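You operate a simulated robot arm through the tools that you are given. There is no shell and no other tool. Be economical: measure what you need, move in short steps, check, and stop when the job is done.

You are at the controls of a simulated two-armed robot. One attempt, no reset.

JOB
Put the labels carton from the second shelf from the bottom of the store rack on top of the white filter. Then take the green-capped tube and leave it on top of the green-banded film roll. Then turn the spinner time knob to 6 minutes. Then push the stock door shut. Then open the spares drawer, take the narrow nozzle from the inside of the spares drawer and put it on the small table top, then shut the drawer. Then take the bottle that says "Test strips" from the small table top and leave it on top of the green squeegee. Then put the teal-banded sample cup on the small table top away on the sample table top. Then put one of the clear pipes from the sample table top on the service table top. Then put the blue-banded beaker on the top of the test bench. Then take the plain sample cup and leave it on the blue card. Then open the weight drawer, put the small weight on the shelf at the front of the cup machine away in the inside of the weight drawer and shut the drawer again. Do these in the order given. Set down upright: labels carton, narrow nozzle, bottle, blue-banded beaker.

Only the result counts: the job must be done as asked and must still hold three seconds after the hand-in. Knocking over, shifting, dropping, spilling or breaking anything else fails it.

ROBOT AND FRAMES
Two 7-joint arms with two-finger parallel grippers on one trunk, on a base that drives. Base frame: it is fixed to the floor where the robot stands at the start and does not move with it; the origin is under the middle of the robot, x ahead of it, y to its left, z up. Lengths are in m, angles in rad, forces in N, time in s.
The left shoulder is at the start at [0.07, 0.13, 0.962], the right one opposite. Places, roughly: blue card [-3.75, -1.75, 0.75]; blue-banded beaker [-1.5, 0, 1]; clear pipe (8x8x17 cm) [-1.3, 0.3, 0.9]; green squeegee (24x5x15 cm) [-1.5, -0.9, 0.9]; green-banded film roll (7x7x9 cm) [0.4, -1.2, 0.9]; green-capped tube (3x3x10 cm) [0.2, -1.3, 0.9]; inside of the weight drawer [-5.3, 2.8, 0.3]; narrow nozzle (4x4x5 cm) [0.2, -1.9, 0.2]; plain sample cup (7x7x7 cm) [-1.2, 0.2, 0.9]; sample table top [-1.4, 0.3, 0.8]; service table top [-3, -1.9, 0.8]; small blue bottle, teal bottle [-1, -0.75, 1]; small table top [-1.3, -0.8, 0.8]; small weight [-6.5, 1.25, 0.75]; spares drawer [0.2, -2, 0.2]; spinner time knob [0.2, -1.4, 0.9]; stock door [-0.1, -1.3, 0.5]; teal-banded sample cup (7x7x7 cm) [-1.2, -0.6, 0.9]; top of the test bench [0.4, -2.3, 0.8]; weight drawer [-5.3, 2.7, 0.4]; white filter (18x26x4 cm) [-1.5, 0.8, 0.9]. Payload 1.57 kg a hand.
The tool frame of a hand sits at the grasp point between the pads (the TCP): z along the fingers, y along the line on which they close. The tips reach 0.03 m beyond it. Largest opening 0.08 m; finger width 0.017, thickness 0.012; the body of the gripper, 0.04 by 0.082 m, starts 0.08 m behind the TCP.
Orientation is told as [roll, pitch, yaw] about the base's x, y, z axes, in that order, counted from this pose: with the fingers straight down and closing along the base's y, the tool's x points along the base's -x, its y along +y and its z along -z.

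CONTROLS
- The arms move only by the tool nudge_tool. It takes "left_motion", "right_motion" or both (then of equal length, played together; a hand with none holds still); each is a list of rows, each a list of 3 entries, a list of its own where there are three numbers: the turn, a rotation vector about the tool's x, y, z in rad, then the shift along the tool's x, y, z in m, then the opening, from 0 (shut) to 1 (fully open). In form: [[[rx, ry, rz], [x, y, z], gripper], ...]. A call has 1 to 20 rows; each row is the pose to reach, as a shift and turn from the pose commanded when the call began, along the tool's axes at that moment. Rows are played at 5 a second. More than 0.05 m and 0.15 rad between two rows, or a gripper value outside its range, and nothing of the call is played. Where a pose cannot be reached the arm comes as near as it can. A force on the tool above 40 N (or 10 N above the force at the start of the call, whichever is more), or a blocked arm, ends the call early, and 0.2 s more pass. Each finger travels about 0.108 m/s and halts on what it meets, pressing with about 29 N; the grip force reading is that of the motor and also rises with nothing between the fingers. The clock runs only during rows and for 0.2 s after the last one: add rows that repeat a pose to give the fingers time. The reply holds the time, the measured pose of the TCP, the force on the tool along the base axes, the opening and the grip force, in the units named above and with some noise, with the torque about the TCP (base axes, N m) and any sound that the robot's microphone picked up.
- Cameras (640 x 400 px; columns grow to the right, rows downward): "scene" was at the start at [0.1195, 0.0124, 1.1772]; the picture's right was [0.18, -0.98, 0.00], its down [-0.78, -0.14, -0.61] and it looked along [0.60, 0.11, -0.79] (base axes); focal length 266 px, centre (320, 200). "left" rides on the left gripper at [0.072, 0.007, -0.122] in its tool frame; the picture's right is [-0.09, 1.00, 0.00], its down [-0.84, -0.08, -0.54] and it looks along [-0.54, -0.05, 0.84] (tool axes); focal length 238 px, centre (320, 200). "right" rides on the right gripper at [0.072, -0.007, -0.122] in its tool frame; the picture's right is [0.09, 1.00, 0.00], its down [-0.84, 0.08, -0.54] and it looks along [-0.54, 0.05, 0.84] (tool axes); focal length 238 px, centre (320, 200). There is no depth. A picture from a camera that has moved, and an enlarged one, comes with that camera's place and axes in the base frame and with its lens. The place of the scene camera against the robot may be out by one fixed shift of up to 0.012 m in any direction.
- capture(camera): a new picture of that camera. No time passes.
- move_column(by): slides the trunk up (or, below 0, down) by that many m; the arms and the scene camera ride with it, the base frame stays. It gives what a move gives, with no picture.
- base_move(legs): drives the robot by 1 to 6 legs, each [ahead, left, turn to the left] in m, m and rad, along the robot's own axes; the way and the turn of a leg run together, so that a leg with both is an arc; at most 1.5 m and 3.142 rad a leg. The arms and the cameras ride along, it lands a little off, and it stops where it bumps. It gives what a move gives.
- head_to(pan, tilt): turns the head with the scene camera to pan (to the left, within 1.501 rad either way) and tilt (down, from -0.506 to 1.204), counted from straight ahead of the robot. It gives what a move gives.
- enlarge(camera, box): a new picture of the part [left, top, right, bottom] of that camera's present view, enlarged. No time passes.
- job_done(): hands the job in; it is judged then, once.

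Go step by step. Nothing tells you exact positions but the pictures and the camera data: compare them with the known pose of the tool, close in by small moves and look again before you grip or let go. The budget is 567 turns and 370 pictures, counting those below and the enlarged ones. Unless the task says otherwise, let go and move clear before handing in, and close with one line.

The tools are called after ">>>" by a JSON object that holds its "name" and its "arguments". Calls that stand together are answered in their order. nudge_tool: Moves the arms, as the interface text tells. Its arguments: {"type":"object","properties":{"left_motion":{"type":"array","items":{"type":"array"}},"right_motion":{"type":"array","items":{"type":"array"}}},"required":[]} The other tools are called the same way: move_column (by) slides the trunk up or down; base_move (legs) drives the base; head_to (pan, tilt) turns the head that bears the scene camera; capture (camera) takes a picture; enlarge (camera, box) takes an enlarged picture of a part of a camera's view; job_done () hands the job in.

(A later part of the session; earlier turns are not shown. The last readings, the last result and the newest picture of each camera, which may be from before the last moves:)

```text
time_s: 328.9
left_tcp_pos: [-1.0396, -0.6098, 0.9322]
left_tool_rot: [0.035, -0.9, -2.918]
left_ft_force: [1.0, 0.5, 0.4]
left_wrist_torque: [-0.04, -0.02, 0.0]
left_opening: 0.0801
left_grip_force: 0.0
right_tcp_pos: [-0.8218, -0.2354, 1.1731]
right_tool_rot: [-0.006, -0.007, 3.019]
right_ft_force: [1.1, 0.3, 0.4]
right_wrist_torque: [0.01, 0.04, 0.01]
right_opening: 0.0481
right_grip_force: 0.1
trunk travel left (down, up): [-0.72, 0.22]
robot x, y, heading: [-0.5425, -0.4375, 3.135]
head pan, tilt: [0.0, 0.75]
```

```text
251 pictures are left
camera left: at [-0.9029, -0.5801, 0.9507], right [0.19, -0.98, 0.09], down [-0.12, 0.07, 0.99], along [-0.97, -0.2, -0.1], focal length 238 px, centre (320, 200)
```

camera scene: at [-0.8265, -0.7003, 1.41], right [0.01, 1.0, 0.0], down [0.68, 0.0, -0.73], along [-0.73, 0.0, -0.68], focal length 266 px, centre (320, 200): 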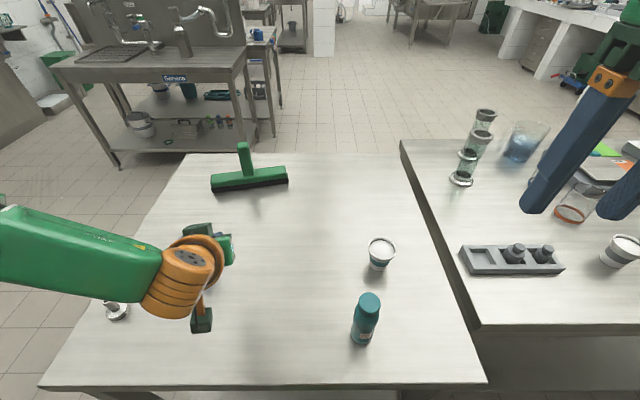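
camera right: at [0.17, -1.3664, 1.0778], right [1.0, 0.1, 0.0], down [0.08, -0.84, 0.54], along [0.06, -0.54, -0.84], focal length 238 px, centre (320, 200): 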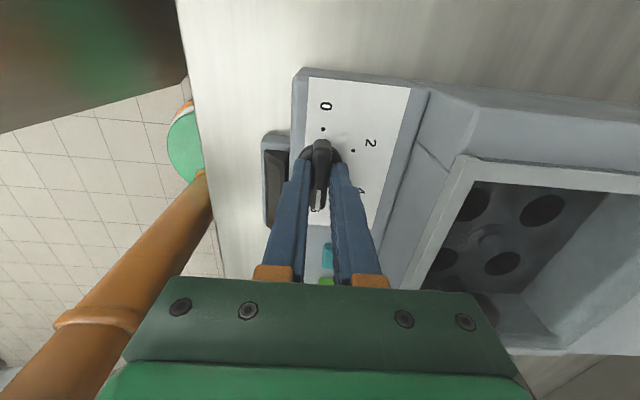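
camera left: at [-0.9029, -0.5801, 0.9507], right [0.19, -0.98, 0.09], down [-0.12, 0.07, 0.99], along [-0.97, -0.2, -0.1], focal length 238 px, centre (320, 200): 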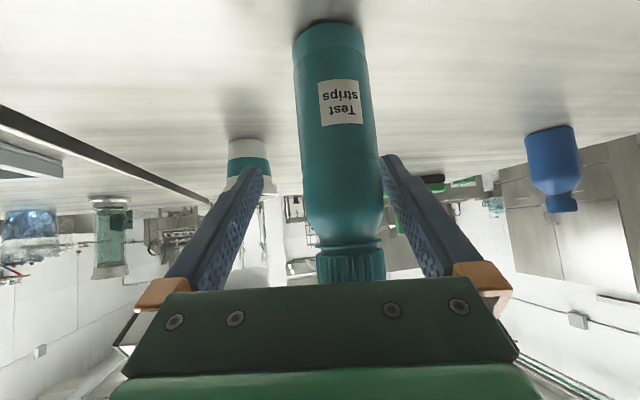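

>>> {"name": "nudge_tool", "arguments": {"left_motion": [[[0, 0, 0], [0, 0.011, 0], 1], [[0, 0, 0], [0, 0.011, 0], 1]]}}

>>> {"name": "base_move", "arguments": {"legs": [[0.022, 0, 0]]}}

>>> {"name": "capture", "arguments": {"camera": "left"}}

```text
time_s: 329.5
left_tcp_pos: [-1.0409, -0.6184, 0.9302]
left_tool_rot: [0.037, -0.894, -2.922]
left_ft_force: [-0.3, 0.8, -0.4]
left_wrist_torque: [0.01, 0.02, -0.03]
left_opening: 0.0801
left_grip_force: 0.0
right_tcp_pos: [-0.8262, -0.2323, 1.1714]
right_tool_rot: [-0.006, -0.001, 3.019]
right_ft_force: [-0.5, -0.6, -0.4]
right_wrist_torque: [-0.01, -0.03, 0.03]
right_opening: 0.0481
right_grip_force: 0.1
trunk travel left (down, up): [-0.72, 0.22]
robot x, y, heading: [-0.538, -0.4394, 3.139]
head pan, tilt: [0.0, 0.75]
```

```text
time_s: 330.3
left_tcp_pos: [-1.0611, -0.6179, 0.9312]
left_tool_rot: [0.039, -0.899, -2.92]
left_ft_force: [-0.6, -0.6, 0.3]
left_wrist_torque: [0.04, 0.0, -0.05]
left_opening: 0.0799
left_grip_force: 0.0
right_tcp_pos: [-0.8446, -0.2339, 1.1723]
right_tool_rot: [-0.004, -0.004, 3.018]
right_ft_force: [0.4, -0.6, 0.2]
right_wrist_torque: [0.01, 0.05, -0.01]
right_opening: 0.0482
right_grip_force: 0.1
trunk travel left (down, up): [-0.72, 0.22]
robot x, y, heading: [-0.5621, -0.4377, 3.134]
head pan, tilt: [0.0, 0.75]
```

```text
250 pictures are left
camera left: at [-0.9235, -0.5898, 0.9505], right [0.19, -0.98, 0.1], down [-0.12, 0.07, 0.99], along [-0.97, -0.2, -0.1], focal length 238 px, centre (320, 200)
```

left: 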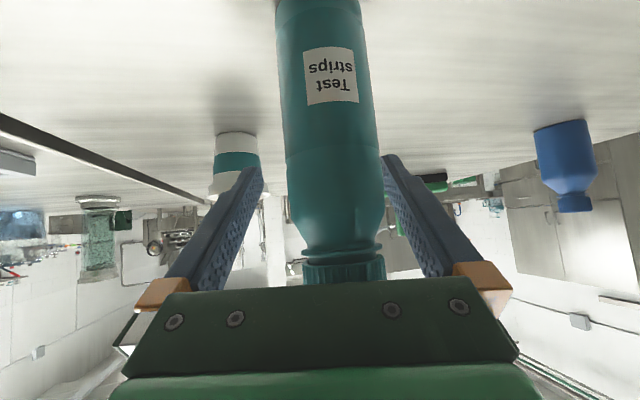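

Good. Closing on the bottle.

>>> {"name": "nudge_tool", "arguments": {"left_motion": [[[0, 0, 0], [0, 0.004, 0], 0.8], [[0, 0, 0], [0, 0.004, 0], 0.5], [[0, 0, 0], [0, 0.004, 0], 0.3], [[0, 0, 0], [0, 0.004, 0], 0.3]]}}

>>> {"name": "capture", "arguments": {"camera": "left"}}

```text
time_s: 331.3
left_tcp_pos: [-1.063, -0.6219, 0.9285]
left_tool_rot: [0.039, -0.893, -2.921]
left_ft_force: [0.0, 0.5, -0.7]
left_wrist_torque: [-0.04, 0.07, 0.04]
left_opening: 0.0407
left_grip_force: 28.8
right_tcp_pos: [-0.8478, -0.2329, 1.1702]
right_tool_rot: [-0.006, 0.001, 3.02]
right_ft_force: [0.0, 0.3, -0.2]
right_wrist_torque: [0.02, 0.01, 0.0]
right_opening: 0.048
right_grip_force: 0.0
trunk travel left (down, up): [-0.72, 0.22]
robot x, y, heading: [-0.562, -0.4376, 3.136]
head pan, tilt: [0.0, 0.75]
```

```text
249 pictures are left
camera left: at [-0.9255, -0.5938, 0.9489], right [0.19, -0.98, 0.1], down [-0.12, 0.07, 0.99], along [-0.97, -0.2, -0.11], focal length 238 px, centre (320, 200)
```

left: 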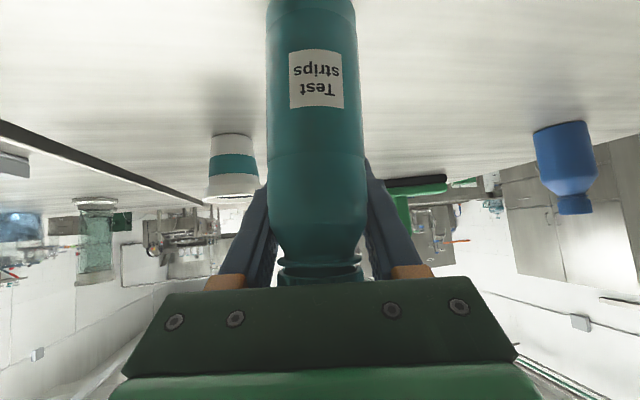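

Gripped. I'll lift, back away and go round to the table's south side for the squeegee.

>>> {"name": "move_column", "arguments": {"by": 0.13}}

>>> {"name": "base_move", "arguments": {"legs": [[-0.12, 0, 0], [0, 1.2, 0], [0, 0, -1.566], [0, 0.85, 0]]}}

>>> {"name": "head_to", "arguments": {"pan": 0.0, "tilt": 0.75}}

>>> {"name": "capture", "arguments": {"camera": "scene"}}

```text
time_s: 332.9
left_tcp_pos: [-1.0629, -0.6226, 1.0582]
left_tool_rot: [0.038, -0.893, -2.92]
left_ft_force: [0.3, -0.5, -2.3]
left_wrist_torque: [-0.01, 0.06, 0.01]
left_opening: 0.0406
left_grip_force: 28.6
right_tcp_pos: [-0.8494, -0.2334, 1.3023]
right_tool_rot: [-0.001, 0.0, 3.018]
right_ft_force: [0.3, 0.1, -0.2]
right_wrist_torque: [0.0, 0.0, -0.02]
right_opening: 0.048
right_grip_force: 0.1
trunk travel left (down, up): [-0.85, 0.09]
robot x, y, heading: [-0.561, -0.4363, 3.134]
head pan, tilt: [0.0, 0.75]
```

```text
time_s: 347.7
left_tcp_pos: [-1.4861, -1.1081, 1.0589]
left_tool_rot: [0.04, -0.896, 1.778]
left_ft_force: [0.1, -0.1, -1.7]
left_wrist_torque: [0.07, 0.0, 0.04]
left_opening: 0.041
left_grip_force: 28.3
right_tcp_pos: [-1.1001, -1.3285, 1.3006]
right_tool_rot: [-0.002, 0.0, 1.436]
right_ft_force: [-0.6, 0.8, -0.3]
right_wrist_torque: [-0.03, 0.0, 0.01]
right_opening: 0.0481
right_grip_force: 0.0
trunk travel left (down, up): [-0.85, 0.09]
robot x, y, heading: [-1.3105, -1.6137, 1.553]
head pan, tilt: [0.0, 0.75]
```

```text
time_s: 348.3
left_tcp_pos: [-1.487, -1.1086, 1.0585]
left_tool_rot: [0.039, -0.893, 1.778]
left_ft_force: [0.3, 0.0, -1.4]
left_wrist_torque: [0.03, 0.03, 0.02]
left_opening: 0.0406
left_grip_force: 29.3
right_tcp_pos: [-1.0996, -1.3282, 1.3005]
right_tool_rot: [-0.004, 0.0, 1.436]
right_ft_force: [-0.3, 0.5, 0.4]
right_wrist_torque: [0.03, -0.03, -0.01]
right_opening: 0.0479
right_grip_force: 0.1
trunk travel left (down, up): [-0.85, 0.09]
robot x, y, heading: [-1.309, -1.6119, 1.551]
head pan, tilt: [0.0, 0.75]
```

```text
248 pictures are left
camera scene: at [-1.3105, -1.4783, 1.4399], right [1.0, -0.02, 0.0], down [-0.01, -0.68, -0.73], along [0.01, 0.73, -0.68], focal length 266 px, centre (320, 200)
```

scene: 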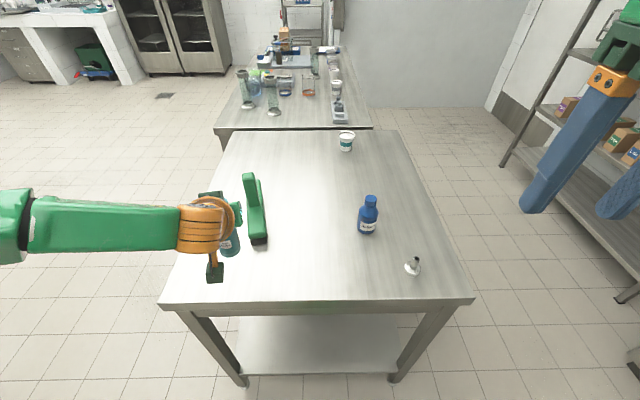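

>>> {"name": "enlarge", "arguments": {"camera": "scene", "box": [170, 150, 310, 270]}}

>>> {"name": "capture", "arguments": {"camera": "left"}}

```text
3.33 times, centred on (240, 210) of scene
camera zoom: at [-1.3105, -1.4783, 1.4399], right [1.0, -0.02, 0.0], down [-0.01, -0.68, -0.73], along [0.01, 0.73, -0.68], focal length 887 px, centre (587, 167)
```

zoom: 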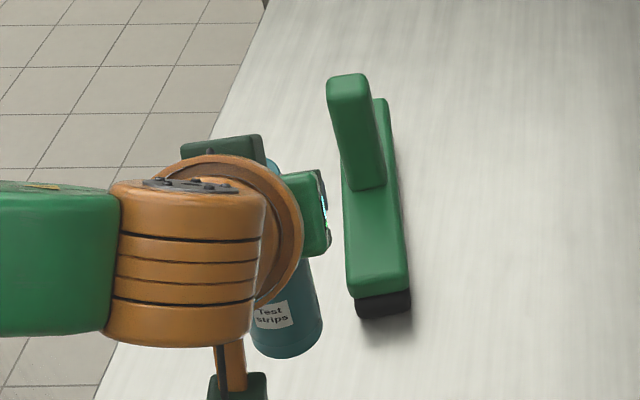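

```text
246 pictures are left
camera left: at [-1.4602, -1.2465, 1.0789], right [-0.98, -0.18, 0.1], down [0.08, 0.12, 0.99], along [-0.19, 0.98, -0.11], focal length 238 px, centre (320, 200)
```

left: 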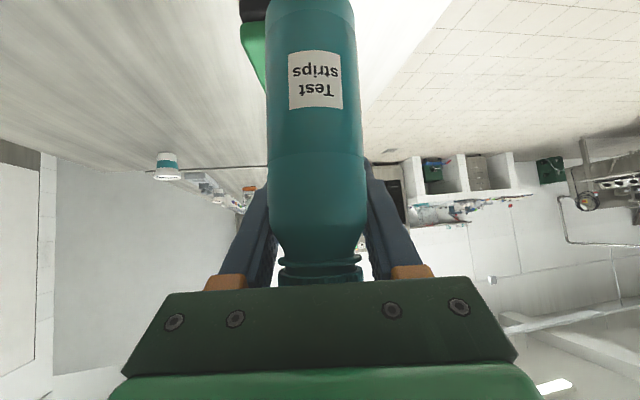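

The bottle axis sits about 4 cm behind the TCP, and the squeegee bar's south half is free (y −1.02..−0.92, x≈−1.475, top z≈0.888). I'll drive forward so the bottle is over the bar's south end, clear of the handle.

>>> {"name": "base_move", "arguments": {"legs": [[0.15, 0, 0]]}}

>>> {"name": "enlarge", "arguments": {"camera": "scene", "box": [170, 200, 310, 320]}}

>>> {"name": "capture", "arguments": {"camera": "left"}}

```text
time_s: 349.7
left_tcp_pos: [-1.485, -0.9612, 1.0612]
left_tool_rot: [0.036, -0.897, 1.779]
left_ft_force: [-0.2, -0.5, -1.7]
left_wrist_torque: [0.04, 0.01, 0.0]
left_opening: 0.0407
left_grip_force: 28.7
right_tcp_pos: [-1.0978, -1.1822, 1.3018]
right_tool_rot: [-0.005, -0.005, 1.437]
right_ft_force: [-0.1, -1.0, 0.1]
right_wrist_torque: [0.02, 0.02, 0.0]
right_opening: 0.0479
right_grip_force: 0.0
trunk travel left (down, up): [-0.85, 0.09]
robot x, y, heading: [-1.3079, -1.4616, 1.553]
head pan, tilt: [0.0, 0.75]
```

```text
3.33 times, centred on (240, 260) of scene
camera zoom: at [-1.3081, -1.3323, 1.4403], right [1.0, -0.02, 0.0], down [-0.01, -0.68, -0.73], along [0.01, 0.73, -0.68], focal length 887 px, centre (587, 0)
```

zoom: 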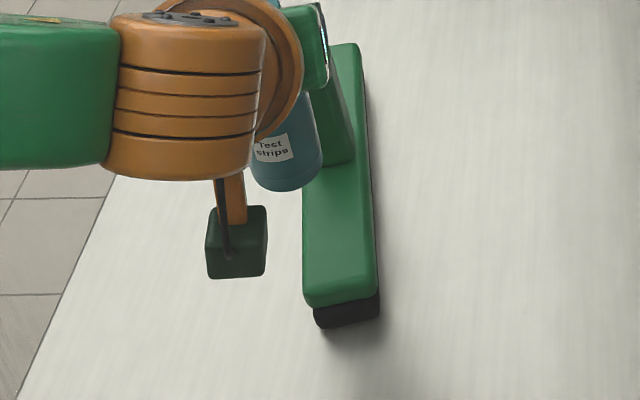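

```text
244 pictures are left
camera left: at [-1.4574, -1.0993, 1.0801], right [-0.98, -0.18, 0.1], down [0.07, 0.12, 0.99], along [-0.19, 0.98, -0.1], focal length 238 px, centre (320, 200)
```

left: 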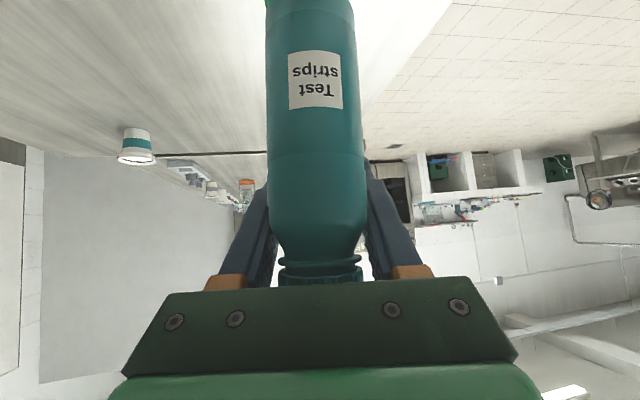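

>>> {"name": "nudge_tool", "arguments": {"left_motion": [[[0, 0, 0], [0, -0.012, 0], 0.2], [[0, 0, 0], [0.023, -0.012, 0.0187], 0.2], [[0, 0, 0], [0.0469, -0.012, 0.0374], 0.2], [[0, 0, 0], [0.0469, -0.012, 0.0374], 0.2]]}}

>>> {"name": "enlarge", "arguments": {"camera": "scene", "box": [170, 200, 310, 320]}}

>>> {"name": "capture", "arguments": {"camera": "left"}}

```text
time_s: 350.7
left_tcp_pos: [-1.4929, -0.9673, 1.0158]
left_tool_rot: [0.038, -0.892, 1.779]
left_ft_force: [0.4, -0.1, -1.3]
left_wrist_torque: [0.07, 0.03, -0.01]
left_opening: 0.0407
left_grip_force: 29.2
left hand out of reach, approached as far as the arm can: row 2, 3, 4
right_tcp_pos: [-1.0976, -1.1765, 1.3014]
right_tool_rot: [-0.003, -0.002, 1.437]
right_ft_force: [0.9, -0.5, 0.1]
right_wrist_torque: [-0.01, 0.03, -0.01]
right_opening: 0.0484
right_grip_force: 0.1
trunk travel left (down, up): [-0.85, 0.09]
robot x, y, heading: [-1.3019, -1.4598, 1.549]
head pan, tilt: [0.0, 0.75]
```

```text
3.33 times, centred on (240, 260) of scene
camera zoom: at [-1.3076, -1.3276, 1.4399], right [1.0, -0.02, 0.0], down [-0.01, -0.68, -0.73], along [0.01, 0.73, -0.68], focal length 887 px, centre (587, 0)
```

zoom: 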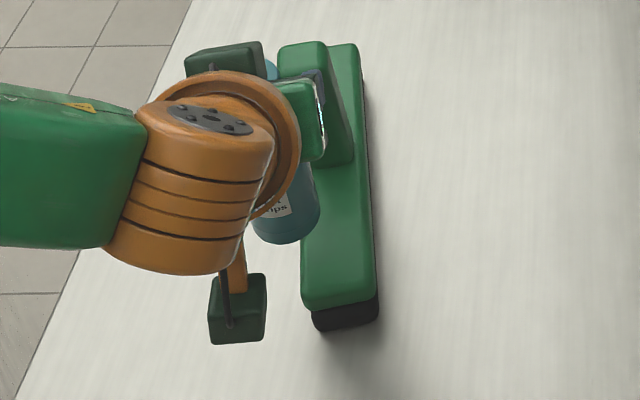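

```text
242 pictures are left
camera left: at [-1.4656, -1.1048, 1.0361], right [-0.98, -0.18, 0.1], down [0.07, 0.12, 0.99], along [-0.19, 0.98, -0.11], focal length 238 px, centre (320, 200)
```

left: 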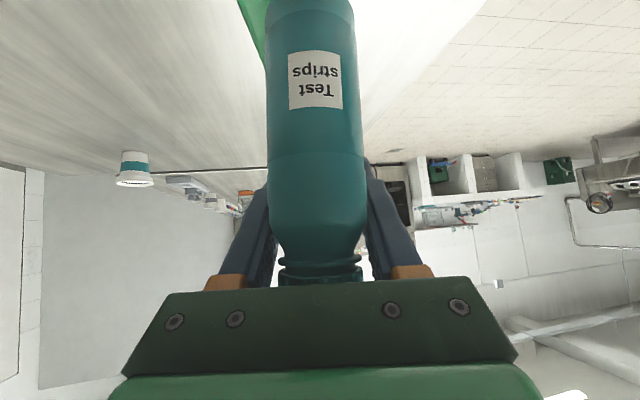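

The arm hit its reach limit, so I'll undo that and use the base and trunk for the fine positioning instead.

>>> {"name": "nudge_tool", "arguments": {"left_motion": [[[0, 0, 0], [-0.023, 0.006, -0.0187], 0.2], [[0, 0, 0], [-0.0469, 0.012, -0.0374], 0.2], [[0, 0, 0], [-0.0469, 0.012, -0.0374], 0.2]]}}

>>> {"name": "base_move", "arguments": {"legs": [[0, -0.013, 0]]}}

>>> {"name": "move_column", "arguments": {"by": -0.06}}

>>> {"name": "enlarge", "arguments": {"camera": "scene", "box": [170, 200, 310, 320]}}

```text
time_s: 351.5
left_tcp_pos: [-1.5029, -0.9686, 1.0768]
left_tool_rot: [0.038, -0.894, 1.779]
left_ft_force: [-0.7, -0.4, -1.8]
left_wrist_torque: [0.05, 0.03, 0.0]
left_opening: 0.0406
left_grip_force: 28.9
right_tcp_pos: [-1.0978, -1.1776, 1.3015]
right_tool_rot: [-0.005, -0.001, 1.435]
right_ft_force: [-0.2, 0.0, 0.3]
right_wrist_torque: [0.01, 0.01, -0.02]
right_opening: 0.0481
right_grip_force: 0.0
trunk travel left (down, up): [-0.85, 0.09]
robot x, y, heading: [-1.3058, -1.4601, 1.546]
head pan, tilt: [0.0, 0.75]
```

```text
time_s: 352.3
left_tcp_pos: [-1.4914, -0.9692, 1.077]
left_tool_rot: [0.036, -0.895, 1.783]
left_ft_force: [0.2, 0.3, -0.9]
left_wrist_torque: [0.04, 0.01, -0.04]
left_opening: 0.0407
left_grip_force: 28.9
right_tcp_pos: [-1.0872, -1.1779, 1.3012]
right_tool_rot: [-0.007, 0.001, 1.436]
right_ft_force: [-0.4, -0.5, -0.3]
right_wrist_torque: [-0.02, -0.01, 0.0]
right_opening: 0.0478
right_grip_force: 0.1
trunk travel left (down, up): [-0.85, 0.09]
robot x, y, heading: [-1.2919, -1.4606, 1.551]
head pan, tilt: [0.0, 0.75]
```

```text
time_s: 353.3
left_tcp_pos: [-1.4913, -0.9689, 1.0177]
left_tool_rot: [0.041, -0.894, 1.779]
left_ft_force: [0.6, -0.6, -1.5]
left_wrist_torque: [0.07, 0.03, 0.01]
left_opening: 0.0406
left_grip_force: 28.9
right_tcp_pos: [-1.0845, -1.1788, 1.2412]
right_tool_rot: [-0.004, -0.002, 1.437]
right_ft_force: [0.8, 0.9, -0.4]
right_wrist_torque: [0.01, 0.0, 0.02]
right_opening: 0.048
right_grip_force: 0.0
trunk travel left (down, up): [-0.79, 0.15]
robot x, y, heading: [-1.2939, -1.4646, 1.556]
head pan, tilt: [0.0, 0.75]
```

```text
3.33 times, centred on (240, 260) of scene
camera zoom: at [-1.2943, -1.3286, 1.3799], right [1.0, -0.02, 0.0], down [-0.01, -0.68, -0.73], along [0.01, 0.73, -0.68], focal length 887 px, centre (587, 0)
```

zoom: 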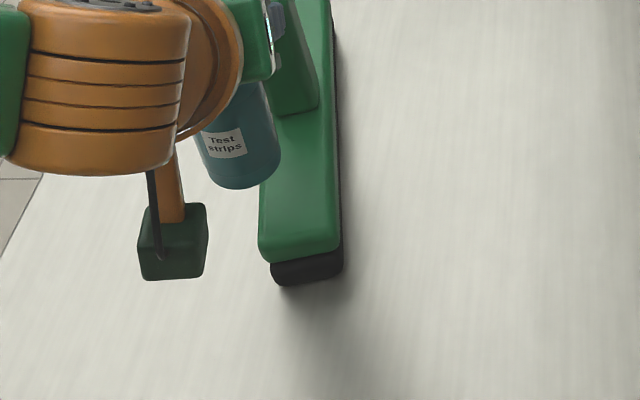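

>>> {"name": "base_move", "arguments": {"legs": [[0.004, -0.022, 0]]}}

>>> {"name": "enlarge", "arguments": {"camera": "scene", "box": [170, 200, 310, 320]}}

>>> {"name": "capture", "arguments": {"camera": "left"}}

```text
time_s: 354.1
left_tcp_pos: [-1.4719, -0.966, 1.0163]
left_tool_rot: [0.031, -0.893, 1.783]
left_ft_force: [-0.8, 0.1, -1.3]
left_wrist_torque: [0.03, -0.01, -0.07]
left_opening: 0.0407
left_grip_force: 29.7
right_tcp_pos: [-1.0686, -1.1749, 1.2419]
right_tool_rot: [-0.009, -0.002, 1.436]
right_ft_force: [-0.8, -0.6, 0.1]
right_wrist_torque: [0.03, -0.02, -0.04]
right_opening: 0.0479
right_grip_force: 0.0
trunk travel left (down, up): [-0.79, 0.15]
robot x, y, heading: [-1.2713, -1.4549, 1.547]
head pan, tilt: [0.0, 0.75]
```

```text
3.33 times, centred on (240, 260) of scene
camera zoom: at [-1.2785, -1.3258, 1.38], right [1.0, -0.02, 0.0], down [-0.01, -0.68, -0.73], along [0.02, 0.73, -0.68], focal length 887 px, centre (587, 0)
```

zoom: 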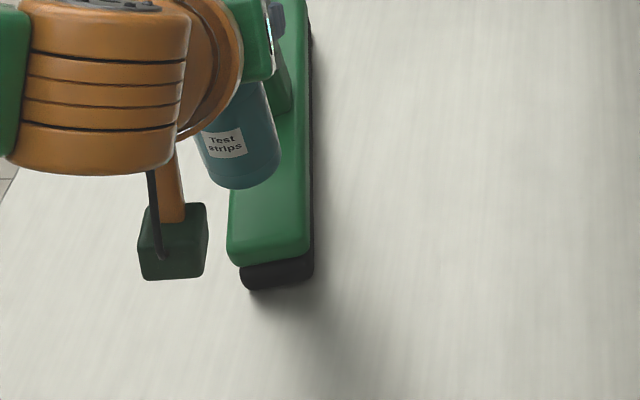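

```text
239 pictures are left
camera left: at [-1.4452, -1.1042, 1.0366], right [-0.98, -0.18, 0.09], down [0.07, 0.12, 0.99], along [-0.19, 0.98, -0.11], focal length 238 px, centre (320, 200)
```

left: 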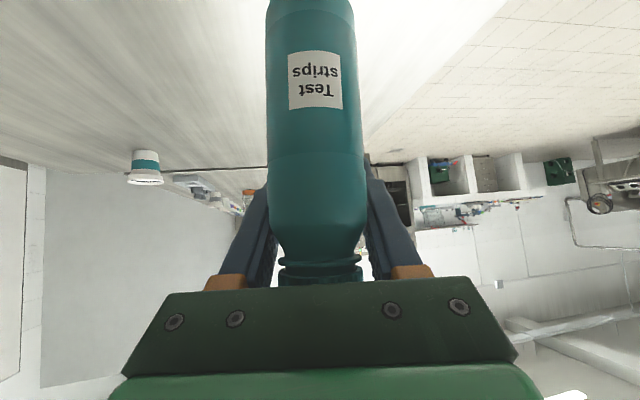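

Relative to the bar the bottle is now within about 5 mm of centre. Lowering with the trunk.

>>> {"name": "base_move", "arguments": {"legs": [[0, -0.005, 0]]}}

>>> {"name": "move_column", "arguments": {"by": -0.035}}

>>> {"name": "enlarge", "arguments": {"camera": "scene", "box": [170, 200, 310, 320]}}

```text
time_s: 354.8
left_tcp_pos: [-1.4642, -0.9653, 1.0168]
left_tool_rot: [0.037, -0.893, 1.78]
left_ft_force: [-0.7, -0.2, -1.3]
left_wrist_torque: [0.04, 0.04, -0.01]
left_opening: 0.0408
left_grip_force: 29.3
right_tcp_pos: [-1.0601, -1.1746, 1.2413]
right_tool_rot: [-0.004, 0.001, 1.435]
right_ft_force: [0.1, -0.5, -0.7]
right_wrist_torque: [-0.01, -0.04, -0.01]
right_opening: 0.0481
right_grip_force: 0.1
trunk travel left (down, up): [-0.79, 0.15]
robot x, y, heading: [-1.2668, -1.457, 1.554]
head pan, tilt: [0.0, 0.75]
```

```text
time_s: 355.6
left_tcp_pos: [-1.4635, -0.9656, 0.9815]
left_tool_rot: [0.04, -0.892, 1.779]
left_ft_force: [-0.2, -0.1, -1.5]
left_wrist_torque: [0.04, 0.01, 0.01]
left_opening: 0.0406
left_grip_force: 29.1
right_tcp_pos: [-1.0574, -1.1756, 1.206]
right_tool_rot: [-0.004, -0.001, 1.437]
right_ft_force: [-0.7, -0.1, -0.5]
right_wrist_torque: [-0.02, 0.0, -0.02]
right_opening: 0.0481
right_grip_force: 0.1
trunk travel left (down, up): [-0.755, 0.185]
robot x, y, heading: [-1.2675, -1.4601, 1.556]
head pan, tilt: [0.0, 0.75]
```

```text
3.33 times, centred on (240, 260) of scene
camera zoom: at [-1.2678, -1.3251, 1.3448], right [1.0, -0.02, 0.0], down [-0.01, -0.68, -0.73], along [0.01, 0.73, -0.68], focal length 887 px, centre (587, 0)
```

zoom: 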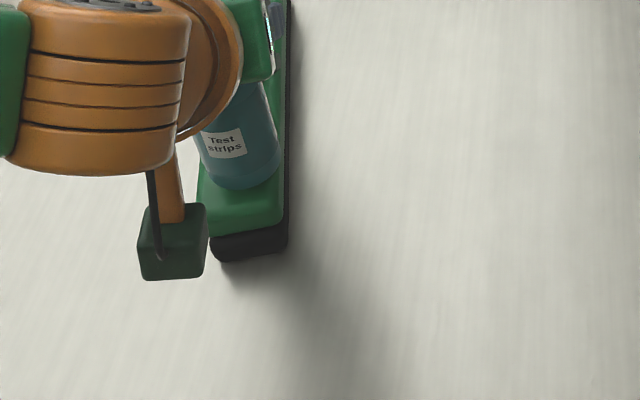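

Centred on the bar. Final small lowering.

>>> {"name": "move_column", "arguments": {"by": -0.007}}

>>> {"name": "move_column", "arguments": {"by": -0.004}}

```text
time_s: 356.1
left_tcp_pos: [-1.4636, -0.9665, 0.9749]
left_tool_rot: [0.04, -0.893, 1.78]
left_ft_force: [0.0, -0.7, -1.3]
left_wrist_torque: [0.02, 0.0, -0.01]
left_opening: 0.0407
left_grip_force: 28.6
right_tcp_pos: [-1.0571, -1.1743, 1.1994]
right_tool_rot: [-0.005, 0.002, 1.437]
right_ft_force: [-0.2, -0.2, -0.1]
right_wrist_torque: [0.0, 0.0, 0.03]
right_opening: 0.0478
right_grip_force: 0.0
trunk travel left (down, up): [-0.748, 0.192]
robot x, y, heading: [-1.2658, -1.4558, 1.551]
head pan, tilt: [0.0, 0.75]
```

```text
time_s: 356.7
left_tcp_pos: [-1.4616, -0.9665, 0.9742]
left_tool_rot: [0.039, -0.903, 1.779]
left_ft_force: [-3.1, 5.5, 19.9]
left_wrist_torque: [-0.45, -0.23, -0.03]
left_opening: 0.0405
left_grip_force: 28.4
right_tcp_pos: [-1.0568, -1.1767, 1.1973]
right_tool_rot: [-0.001, -0.003, 1.434]
right_ft_force: [0.2, 0.2, -0.2]
right_wrist_torque: [-0.02, 0.02, -0.01]
right_opening: 0.048
right_grip_force: 0.1
trunk travel left (down, up): [-0.744, 0.196]
robot x, y, heading: [-1.2683, -1.4574, 1.553]
head pan, tilt: [0.0, 0.75]
```

>>> {"name": "move_column", "arguments": {"by": 0.003}}

>>> {"name": "enlarge", "arguments": {"camera": "scene", "box": [200, 200, 300, 300]}}

```text
time_s: 357.2
left_tcp_pos: [-1.463, -0.9684, 0.9738]
left_tool_rot: [0.041, -0.893, 1.778]
left_ft_force: [-0.6, 0.3, 6.7]
left_wrist_torque: [-0.21, -0.11, 0.02]
left_opening: 0.0407
left_grip_force: 28.6
right_tcp_pos: [-1.0572, -1.1765, 1.1981]
right_tool_rot: [-0.004, -0.001, 1.436]
right_ft_force: [0.3, 0.1, 0.2]
right_wrist_torque: [0.01, -0.01, -0.01]
right_opening: 0.048
right_grip_force: 0.1
trunk travel left (down, up): [-0.747, 0.193]
robot x, y, heading: [-1.265, -1.4578, 1.549]
head pan, tilt: [0.0, 0.75]
```

```text
4.00 times, centred on (250, 250) of scene
camera zoom: at [-1.2674, -1.3268, 1.337], right [1.0, -0.02, 0.0], down [-0.01, -0.68, -0.73], along [0.01, 0.73, -0.68], focal length 1065 px, centre (600, 0)
```

zoom: 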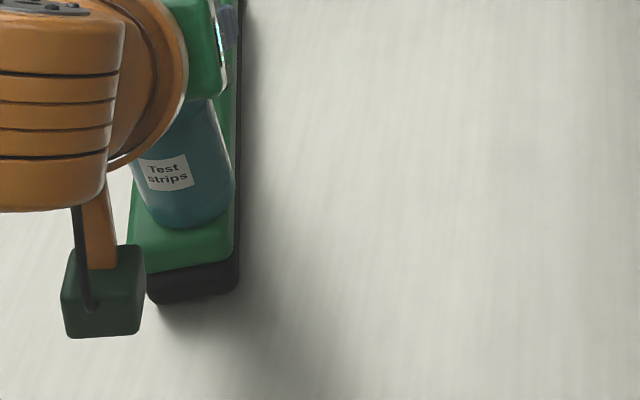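

The bottle rests on the bar. Releasing gently.

>>> {"name": "nudge_tool", "arguments": {"left_motion": [[[0, 0, 0], [0, 0, 0], 0.52], [[0, 0, 0], [0, 0, 0], 0.6], [[0, 0, 0], [0, 0, 0], 0.7], [[0, 0, 0], [0, 0, 0], 0.8], [[0, 0, 0], [0, 0, 0], 0.8]]}}

>>> {"name": "capture", "arguments": {"camera": "left"}}

```text
time_s: 358.4
left_tcp_pos: [-1.4646, -0.9668, 0.974]
left_tool_rot: [0.04, -0.896, 1.779]
left_ft_force: [0.0, 0.2, 0.3]
left_wrist_torque: [0.01, 0.0, -0.03]
left_opening: 0.0641
left_grip_force: 0.0
right_tcp_pos: [-1.0585, -1.1746, 1.1988]
right_tool_rot: [-0.003, -0.001, 1.436]
right_ft_force: [-0.7, 0.8, 1.4]
right_wrist_torque: [0.02, 0.01, 0.03]
right_opening: 0.0483
right_grip_force: 0.0
trunk travel left (down, up): [-0.747, 0.193]
robot x, y, heading: [-1.265, -1.4552, 1.552]
head pan, tilt: [0.0, 0.75]
```

```text
236 pictures are left
camera left: at [-1.4361, -1.1041, 0.9942], right [-0.98, -0.18, 0.1], down [0.08, 0.12, 0.99], along [-0.19, 0.98, -0.11], focal length 238 px, centre (320, 200)
```

left: 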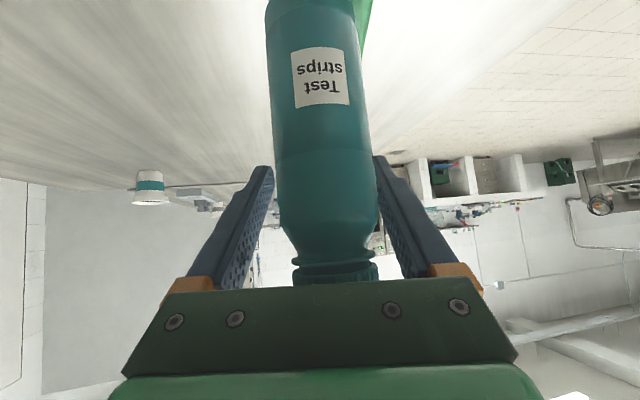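

>>> {"name": "nudge_tool", "arguments": {"left_motion": [[[0, 0, 0], [0, 0.0, 0], 0.85], [[0, 0, 0], [0, 0.0, 0], 0.9], [[0, 0, 0], [0, 0, 0], 0.9]]}}

>>> {"name": "capture", "arguments": {"camera": "left"}}

>>> {"name": "enlarge", "arguments": {"camera": "scene", "box": [200, 200, 300, 300]}}

```text
time_s: 359.2
left_tcp_pos: [-1.4633, -0.9656, 0.9739]
left_tool_rot: [0.04, -0.893, 1.778]
left_ft_force: [-0.4, -0.2, -0.4]
left_wrist_torque: [0.01, 0.03, -0.03]
left_opening: 0.0717
left_grip_force: 0.1
right_tcp_pos: [-1.0574, -1.1743, 1.1977]
right_tool_rot: [-0.002, 0.0, 1.437]
right_ft_force: [0.5, 0.5, 0.9]
right_wrist_torque: [-0.02, 0.03, -0.02]
right_opening: 0.0481
right_grip_force: 0.1
trunk travel left (down, up): [-0.747, 0.193]
robot x, y, heading: [-1.2627, -1.4568, 1.547]
head pan, tilt: [0.0, 0.75]
```

```text
235 pictures are left
camera left: at [-1.4361, -1.104, 0.9942], right [-0.98, -0.18, 0.1], down [0.08, 0.12, 0.99], along [-0.19, 0.98, -0.11], focal length 238 px, centre (320, 200)
```

left: 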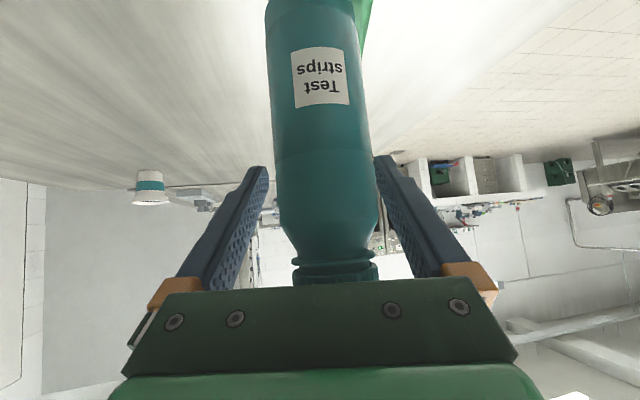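

```text
4.00 times, centred on (250, 250) of scene
camera zoom: at [-1.2677, -1.3254, 1.337], right [1.0, -0.02, 0.0], down [-0.01, -0.68, -0.73], along [0.01, 0.73, -0.68], focal length 1065 px, centre (600, 0)
```

zoom: 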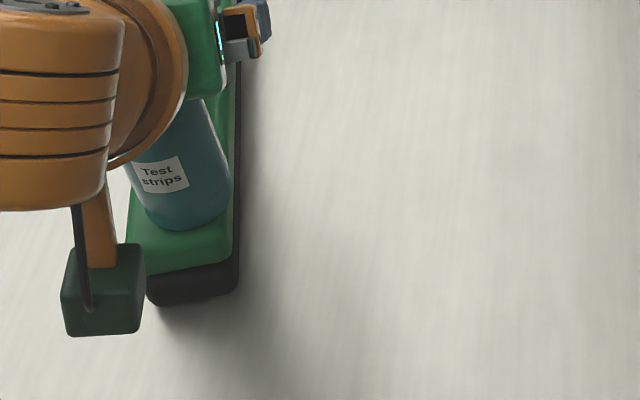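

The bottle stands steadily by itself. Backing the base away.

>>> {"name": "nudge_tool", "arguments": {"left_motion": [[[0, 0, 0], [0, 0.0, -0.02], 1], [[0, 0, 0], [0, 0.0, -0.05], 1], [[0, 0, 0], [0, 0, -0.08], 1], [[0, 0, 0], [0, 0, -0.08], 1]]}}

>>> {"name": "base_move", "arguments": {"legs": [[-0.15, 0, 0]]}}

>>> {"name": "capture", "arguments": {"camera": "scene"}}

```text
time_s: 360.2
left_tcp_pos: [-1.4464, -1.0277, 1.0239]
left_tool_rot: [0.039, -0.895, 1.778]
left_ft_force: [0.6, 0.3, -0.3]
left_wrist_torque: [0.03, 0.01, -0.01]
left_opening: 0.0796
left_grip_force: 0.1
right_tcp_pos: [-1.0577, -1.1744, 1.1991]
right_tool_rot: [-0.006, 0.001, 1.435]
right_ft_force: [0.3, 0.2, 0.2]
right_wrist_torque: [0.0, 0.02, -0.04]
right_opening: 0.0481
right_grip_force: 0.0
trunk travel left (down, up): [-0.747, 0.193]
robot x, y, heading: [-1.2693, -1.4586, 1.551]
head pan, tilt: [0.0, 0.75]
```

```text
time_s: 361.6
left_tcp_pos: [-1.449, -1.173, 1.0222]
left_tool_rot: [0.039, -0.891, 1.777]
left_ft_force: [0.5, 1.0, -0.2]
left_wrist_torque: [0.04, 0.0, 0.01]
left_opening: 0.0801
left_grip_force: 0.0
right_tcp_pos: [-1.0611, -1.3205, 1.197]
right_tool_rot: [-0.002, 0.003, 1.433]
right_ft_force: [0.2, 0.4, -0.2]
right_wrist_torque: [-0.04, 0.03, 0.01]
right_opening: 0.0478
right_grip_force: 0.1
trunk travel left (down, up): [-0.747, 0.193]
robot x, y, heading: [-1.2723, -1.6066, 1.546]
head pan, tilt: [0.0, 0.75]
```

```text
233 pictures are left
camera scene: at [-1.2704, -1.471, 1.3366], right [1.0, -0.02, 0.0], down [-0.01, -0.68, -0.73], along [0.02, 0.73, -0.68], focal length 266 px, centre (320, 200)
```

scene: 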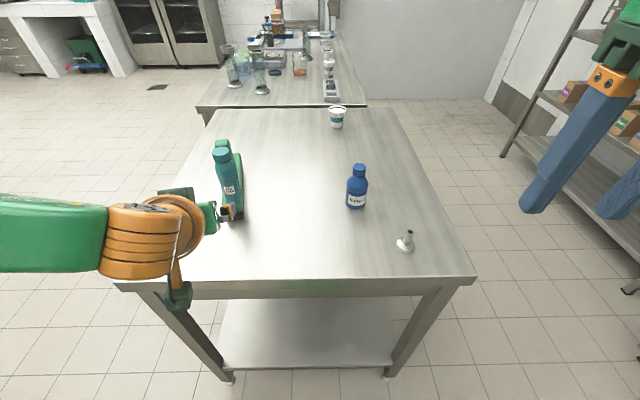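

The bottle is on the squeegee. Next is the teal-banded cup. I'll go round to the east side and look at it and at the free space on the sample table.

>>> {"name": "base_move", "arguments": {"legs": [[0, -0.62, 0], [0, 0, 1.59], [0, -0.85, 0]]}}

>>> {"name": "head_to", "arguments": {"pan": -0.5, "tilt": 0.7}}

>>> {"name": "capture", "arguments": {"camera": "scene"}}

```text
time_s: 373.0
left_tcp_pos: [-1.0843, -0.967, 1.0243]
left_tool_rot: [0.038, -0.894, -2.894]
left_ft_force: [0.6, 0.2, 0.1]
left_wrist_torque: [-0.01, -0.01, -0.02]
left_opening: 0.0799
left_grip_force: 0.1
right_tcp_pos: [-0.9506, -0.5722, 1.1984]
right_tool_rot: [-0.006, 0.002, 3.047]
right_ft_force: [-0.1, 0.4, -0.3]
right_wrist_torque: [0.04, -0.01, 0.01]
right_opening: 0.048
right_grip_force: 0.0
trunk travel left (down, up): [-0.747, 0.193]
robot x, y, heading: [-0.6655, -0.7677, -3.122]
head pan, tilt: [0.0, 0.75]
```

```text
time_s: 374.0
left_tcp_pos: [-1.0835, -0.9679, 1.0234]
left_tool_rot: [0.037, -0.896, -2.893]
left_ft_force: [-0.4, 0.3, -1.4]
left_wrist_torque: [0.0, -0.01, -0.01]
left_opening: 0.0802
left_grip_force: 0.1
right_tcp_pos: [-0.9531, -0.5714, 1.1987]
right_tool_rot: [-0.004, 0.0, 3.048]
right_ft_force: [0.5, 0.1, 0.8]
right_wrist_torque: [-0.01, 0.0, -0.02]
right_opening: 0.0481
right_grip_force: 0.1
trunk travel left (down, up): [-0.747, 0.193]
robot x, y, heading: [-0.6572, -0.7653, -3.117]
head pan, tilt: [-0.499, 0.7]
```

```text
232 pictures are left
camera scene: at [-0.7907, -0.7316, 1.3412], right [0.46, 0.89, 0.0], down [0.57, -0.3, -0.76], along [-0.68, 0.35, -0.64], focal length 266 px, centre (320, 200)
```

scene: 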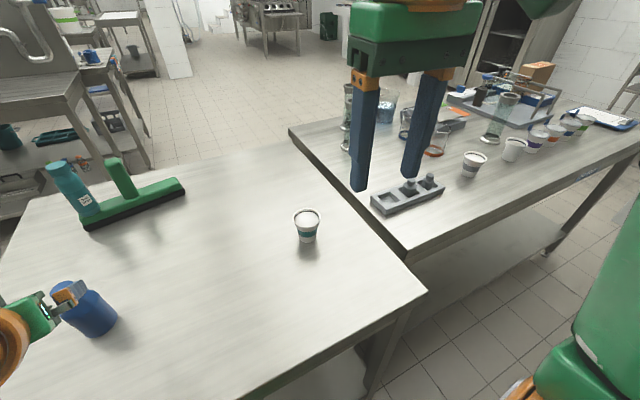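

The cup is at about (-1.197,-0.56). I'll back off, square up the left tool, and line up with the cup.

>>> {"name": "base_move", "arguments": {"legs": [[-0.12, 0, -0.025], [0, -0.33, 0]]}}

>>> {"name": "nudge_tool", "arguments": {"left_motion": [[[0.09, 0.055, 0.07], [0, 0, 0], 1], [[0.175, 0.11, 0.14], [0, 0, 0], 1], [[0.175, 0.11, 0.14], [0, 0, 0], 1]]}}

>>> {"name": "move_column", "arguments": {"by": -0.14}}

>>> {"name": "capture", "arguments": {"camera": "left"}}

```text
time_s: 377.0
left_tcp_pos: [-0.968, -0.626, 1.0226]
left_tool_rot: [0.037, -0.895, -2.915]
left_ft_force: [0.8, -0.1, -0.1]
left_wrist_torque: [0.01, -0.01, -0.02]
left_opening: 0.0803
left_grip_force: 0.1
right_tcp_pos: [-0.8257, -0.2365, 1.1992]
right_tool_rot: [-0.005, 0.0, 3.023]
right_ft_force: [-0.2, -1.1, -0.5]
right_wrist_torque: [0.01, -0.01, -0.01]
right_opening: 0.0478
right_grip_force: 0.0
trunk travel left (down, up): [-0.747, 0.193]
robot x, y, heading: [-0.5366, -0.4377, 3.135]
head pan, tilt: [-0.499, 0.7]
```

```text
time_s: 377.8
left_tcp_pos: [-0.9689, -0.6254, 1.0226]
left_tool_rot: [0.017, -0.78, -3.124]
left_ft_force: [-0.1, -0.3, -0.4]
left_wrist_torque: [-0.01, 0.02, -0.01]
left_opening: 0.08
left_grip_force: 0.1
right_tcp_pos: [-0.8256, -0.2336, 1.1979]
right_tool_rot: [-0.002, 0.001, 3.02]
right_ft_force: [0.4, -0.1, -0.1]
right_wrist_torque: [-0.01, 0.02, 0.0]
right_opening: 0.0481
right_grip_force: 0.1
trunk travel left (down, up): [-0.747, 0.193]
robot x, y, heading: [-0.5413, -0.435, 3.134]
head pan, tilt: [-0.499, 0.7]
```

```text
time_s: 379.5
left_tcp_pos: [-0.9667, -0.6258, 0.8831]
left_tool_rot: [0.015, -0.781, -3.124]
left_ft_force: [0.1, -0.3, -0.1]
left_wrist_torque: [-0.02, 0.02, 0.0]
left_opening: 0.08
left_grip_force: 0.0
right_tcp_pos: [-0.8249, -0.233, 1.0591]
right_tool_rot: [-0.003, 0.0, 3.021]
right_ft_force: [0.3, 0.1, -0.6]
right_wrist_torque: [0.03, 0.02, 0.0]
right_opening: 0.0478
right_grip_force: 0.1
trunk travel left (down, up): [-0.607, 0.333]
robot x, y, heading: [-0.5359, -0.4362, 3.136]
head pan, tilt: [-0.499, 0.7]
```

```text
231 pictures are left
camera left: at [-0.8302, -0.6279, 0.9194], right [-0.04, -1.0, 0.08], down [-0.22, 0.08, 0.97], along [-0.98, 0.02, -0.22], focal length 238 px, centre (320, 200)
```

left: 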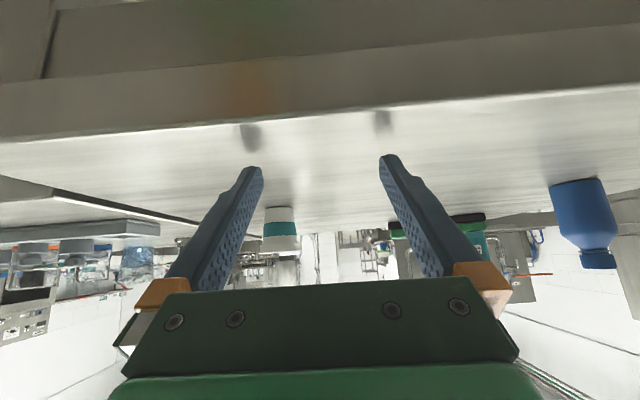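

>>> {"name": "base_move", "arguments": {"legs": [[0, -0.067, 0], [0.13, 0, 0]]}}

>>> {"name": "capture", "arguments": {"camera": "left"}}

```text
time_s: 381.4
left_tcp_pos: [-1.0977, -0.5579, 0.8844]
left_tool_rot: [0.017, -0.782, -3.123]
left_ft_force: [-0.4, -0.4, 0.6]
left_wrist_torque: [-0.01, 0.01, -0.01]
left_opening: 0.08
left_grip_force: 0.0
right_tcp_pos: [-0.9535, -0.1675, 1.0585]
right_tool_rot: [-0.004, -0.003, 3.02]
right_ft_force: [-0.8, 0.5, 0.0]
right_wrist_torque: [-0.01, 0.01, 0.0]
right_opening: 0.0481
right_grip_force: 0.0
trunk travel left (down, up): [-0.607, 0.333]
robot x, y, heading: [-0.6734, -0.365, 3.138]
head pan, tilt: [-0.499, 0.7]
```

```text
230 pictures are left
camera left: at [-0.9599, -0.5606, 0.9196], right [-0.04, -1.0, 0.08], down [-0.21, 0.08, 0.97], along [-0.98, 0.02, -0.22], focal length 238 px, centre (320, 200)
```

left: 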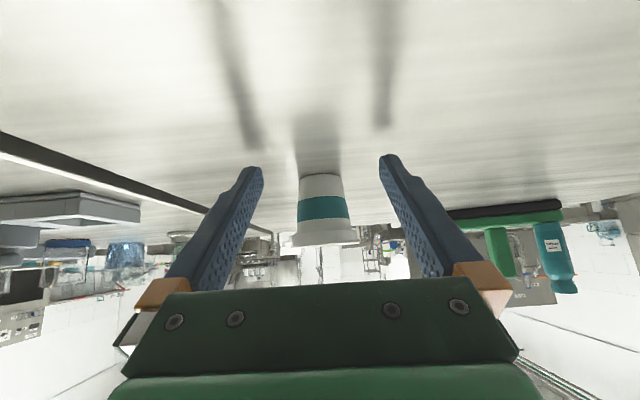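

>>> {"name": "nudge_tool", "arguments": {"left_motion": [[[0, 0, 0], [-0.014, 0.002, 0.014], 1], [[0, 0, 0], [-0.028, 0.002, 0.028], 1], [[0, 0, 0], [-0.042, 0.002, 0.042], 1], [[0, 0, 0], [-0.042, 0.002, 0.042], 1]]}}

>>> {"name": "capture", "arguments": {"camera": "left"}}

```text
time_s: 382.4
left_tcp_pos: [-1.1571, -0.5614, 0.8832]
left_tool_rot: [0.017, -0.78, -3.124]
left_ft_force: [0.5, -0.5, 0.0]
left_wrist_torque: [0.02, 0.0, 0.01]
left_opening: 0.0799
left_grip_force: 0.1
right_tcp_pos: [-0.9553, -0.168, 1.0589]
right_tool_rot: [-0.005, -0.002, 3.02]
right_ft_force: [-0.3, -0.4, -0.9]
right_wrist_torque: [0.01, 0.02, 0.02]
right_opening: 0.0478
right_grip_force: 0.0
trunk travel left (down, up): [-0.607, 0.333]
robot x, y, heading: [-0.6706, -0.3696, 3.137]
head pan, tilt: [-0.499, 0.7]
```

```text
229 pictures are left
camera left: at [-1.0196, -0.5643, 0.9187], right [-0.04, -1.0, 0.08], down [-0.22, 0.08, 0.97], along [-0.98, 0.02, -0.22], focal length 238 px, centre (320, 200)
```

left: 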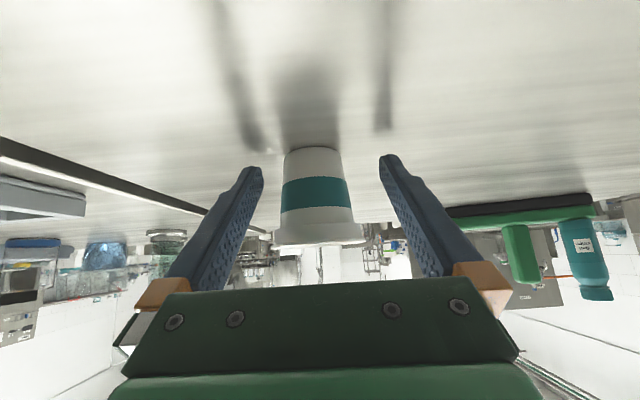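

>>> {"name": "nudge_tool", "arguments": {"left_motion": [[[0, 0, 0], [-0.012, 0, 0.012], 1], [[0, 0, 0], [-0.025, 0, 0.025], 1], [[0, 0, 0], [-0.025, 0, 0.025], 1]]}}

>>> {"name": "capture", "arguments": {"camera": "left"}}

```text
time_s: 383.1
left_tcp_pos: [-1.1918, -0.5614, 0.8825]
left_tool_rot: [0.017, -0.781, -3.125]
left_ft_force: [0.0, -0.1, 0.6]
left_wrist_torque: [-0.04, 0.01, 0.02]
left_opening: 0.0799
left_grip_force: 0.0
right_tcp_pos: [-0.956, -0.1672, 1.0584]
right_tool_rot: [-0.002, 0.001, 3.022]
right_ft_force: [-0.3, 0.2, -0.9]
right_wrist_torque: [0.02, -0.01, -0.01]
right_opening: 0.0476
right_grip_force: 0.0
trunk travel left (down, up): [-0.607, 0.333]
robot x, y, heading: [-0.6717, -0.3701, 3.131]
head pan, tilt: [-0.499, 0.7]
```

```text
228 pictures are left
camera left: at [-1.0547, -0.5649, 0.9184], right [-0.04, -1.0, 0.08], down [-0.22, 0.08, 0.97], along [-0.98, 0.02, -0.22], focal length 238 px, centre (320, 200)
```

left: 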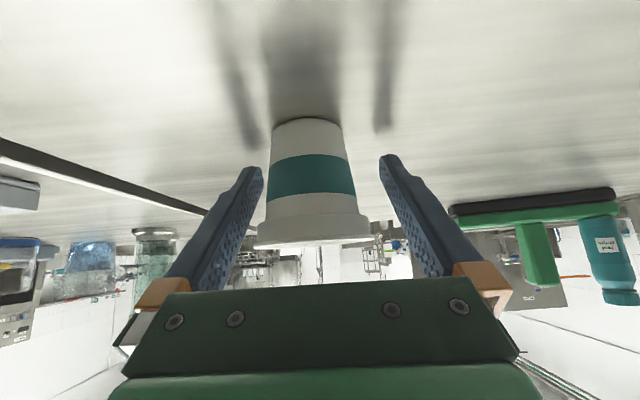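

>>> {"name": "nudge_tool", "arguments": {"left_motion": [[[0, 0, 0], [-0.006, -0.005, 0.006], 1], [[0, 0, 0], [-0.011, -0.005, 0.011], 1], [[0, 0, 0], [-0.011, -0.005, 0.011], 1], [[0, 0, 0], [-0.011, -0.005, 0.011], 0.8], [[0, 0, 0], [-0.011, -0.005, 0.011], 0.6], [[0, 0, 0], [-0.011, -0.005, 0.011], 0.5], [[0, 0, 0], [-0.011, -0.005, 0.011], 0.5]]}}

>>> {"name": "capture", "arguments": {"camera": "left"}}

```text
time_s: 384.8
left_tcp_pos: [-1.2074, -0.5576, 0.8819]
left_tool_rot: [0.015, -0.78, -3.125]
left_ft_force: [-0.3, 0.9, 1.4]
left_wrist_torque: [0.02, 0.01, 0.06]
left_opening: 0.0626
left_grip_force: 29.2
right_tcp_pos: [-0.9564, -0.166, 1.0577]
right_tool_rot: [-0.004, 0.001, 3.022]
right_ft_force: [0.5, 0.0, 0.6]
right_wrist_torque: [-0.02, -0.01, 0.0]
right_opening: 0.0478
right_grip_force: 0.1
trunk travel left (down, up): [-0.607, 0.333]
robot x, y, heading: [-0.6692, -0.3717, 3.135]
head pan, tilt: [-0.499, 0.7]
```

```text
227 pictures are left
camera left: at [-1.0708, -0.5606, 0.9187], right [-0.04, -1.0, 0.08], down [-0.22, 0.08, 0.97], along [-0.98, 0.02, -0.22], focal length 238 px, centre (320, 200)
```

left: 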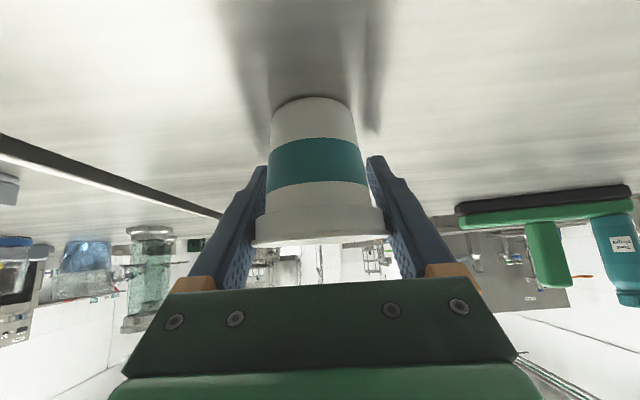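

>>> {"name": "move_column", "arguments": {"by": 0.1}}

>>> {"name": "capture", "arguments": {"camera": "left"}}

```text
time_s: 386.1
left_tcp_pos: [-1.2084, -0.5585, 0.9821]
left_tool_rot: [0.016, -0.78, -3.126]
left_ft_force: [-0.1, -0.1, -0.2]
left_wrist_torque: [0.02, 0.04, 0.01]
left_opening: 0.0626
left_grip_force: 29.4
right_tcp_pos: [-0.9555, -0.165, 1.1582]
right_tool_rot: [-0.003, 0.0, 3.022]
right_ft_force: [-0.6, 0.0, 0.6]
right_wrist_torque: [-0.02, 0.02, 0.02]
right_opening: 0.0481
right_grip_force: 0.0
trunk travel left (down, up): [-0.707, 0.233]
robot x, y, heading: [-0.6677, -0.3734, 3.137]
head pan, tilt: [-0.499, 0.7]
```

```text
226 pictures are left
camera left: at [-1.0711, -0.5608, 1.0184], right [-0.04, -1.0, 0.08], down [-0.22, 0.08, 0.97], along [-0.98, 0.02, -0.22], focal length 238 px, centre (320, 200)
```

left: 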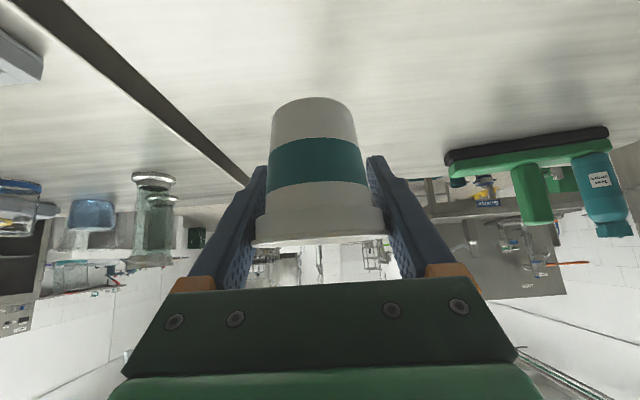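

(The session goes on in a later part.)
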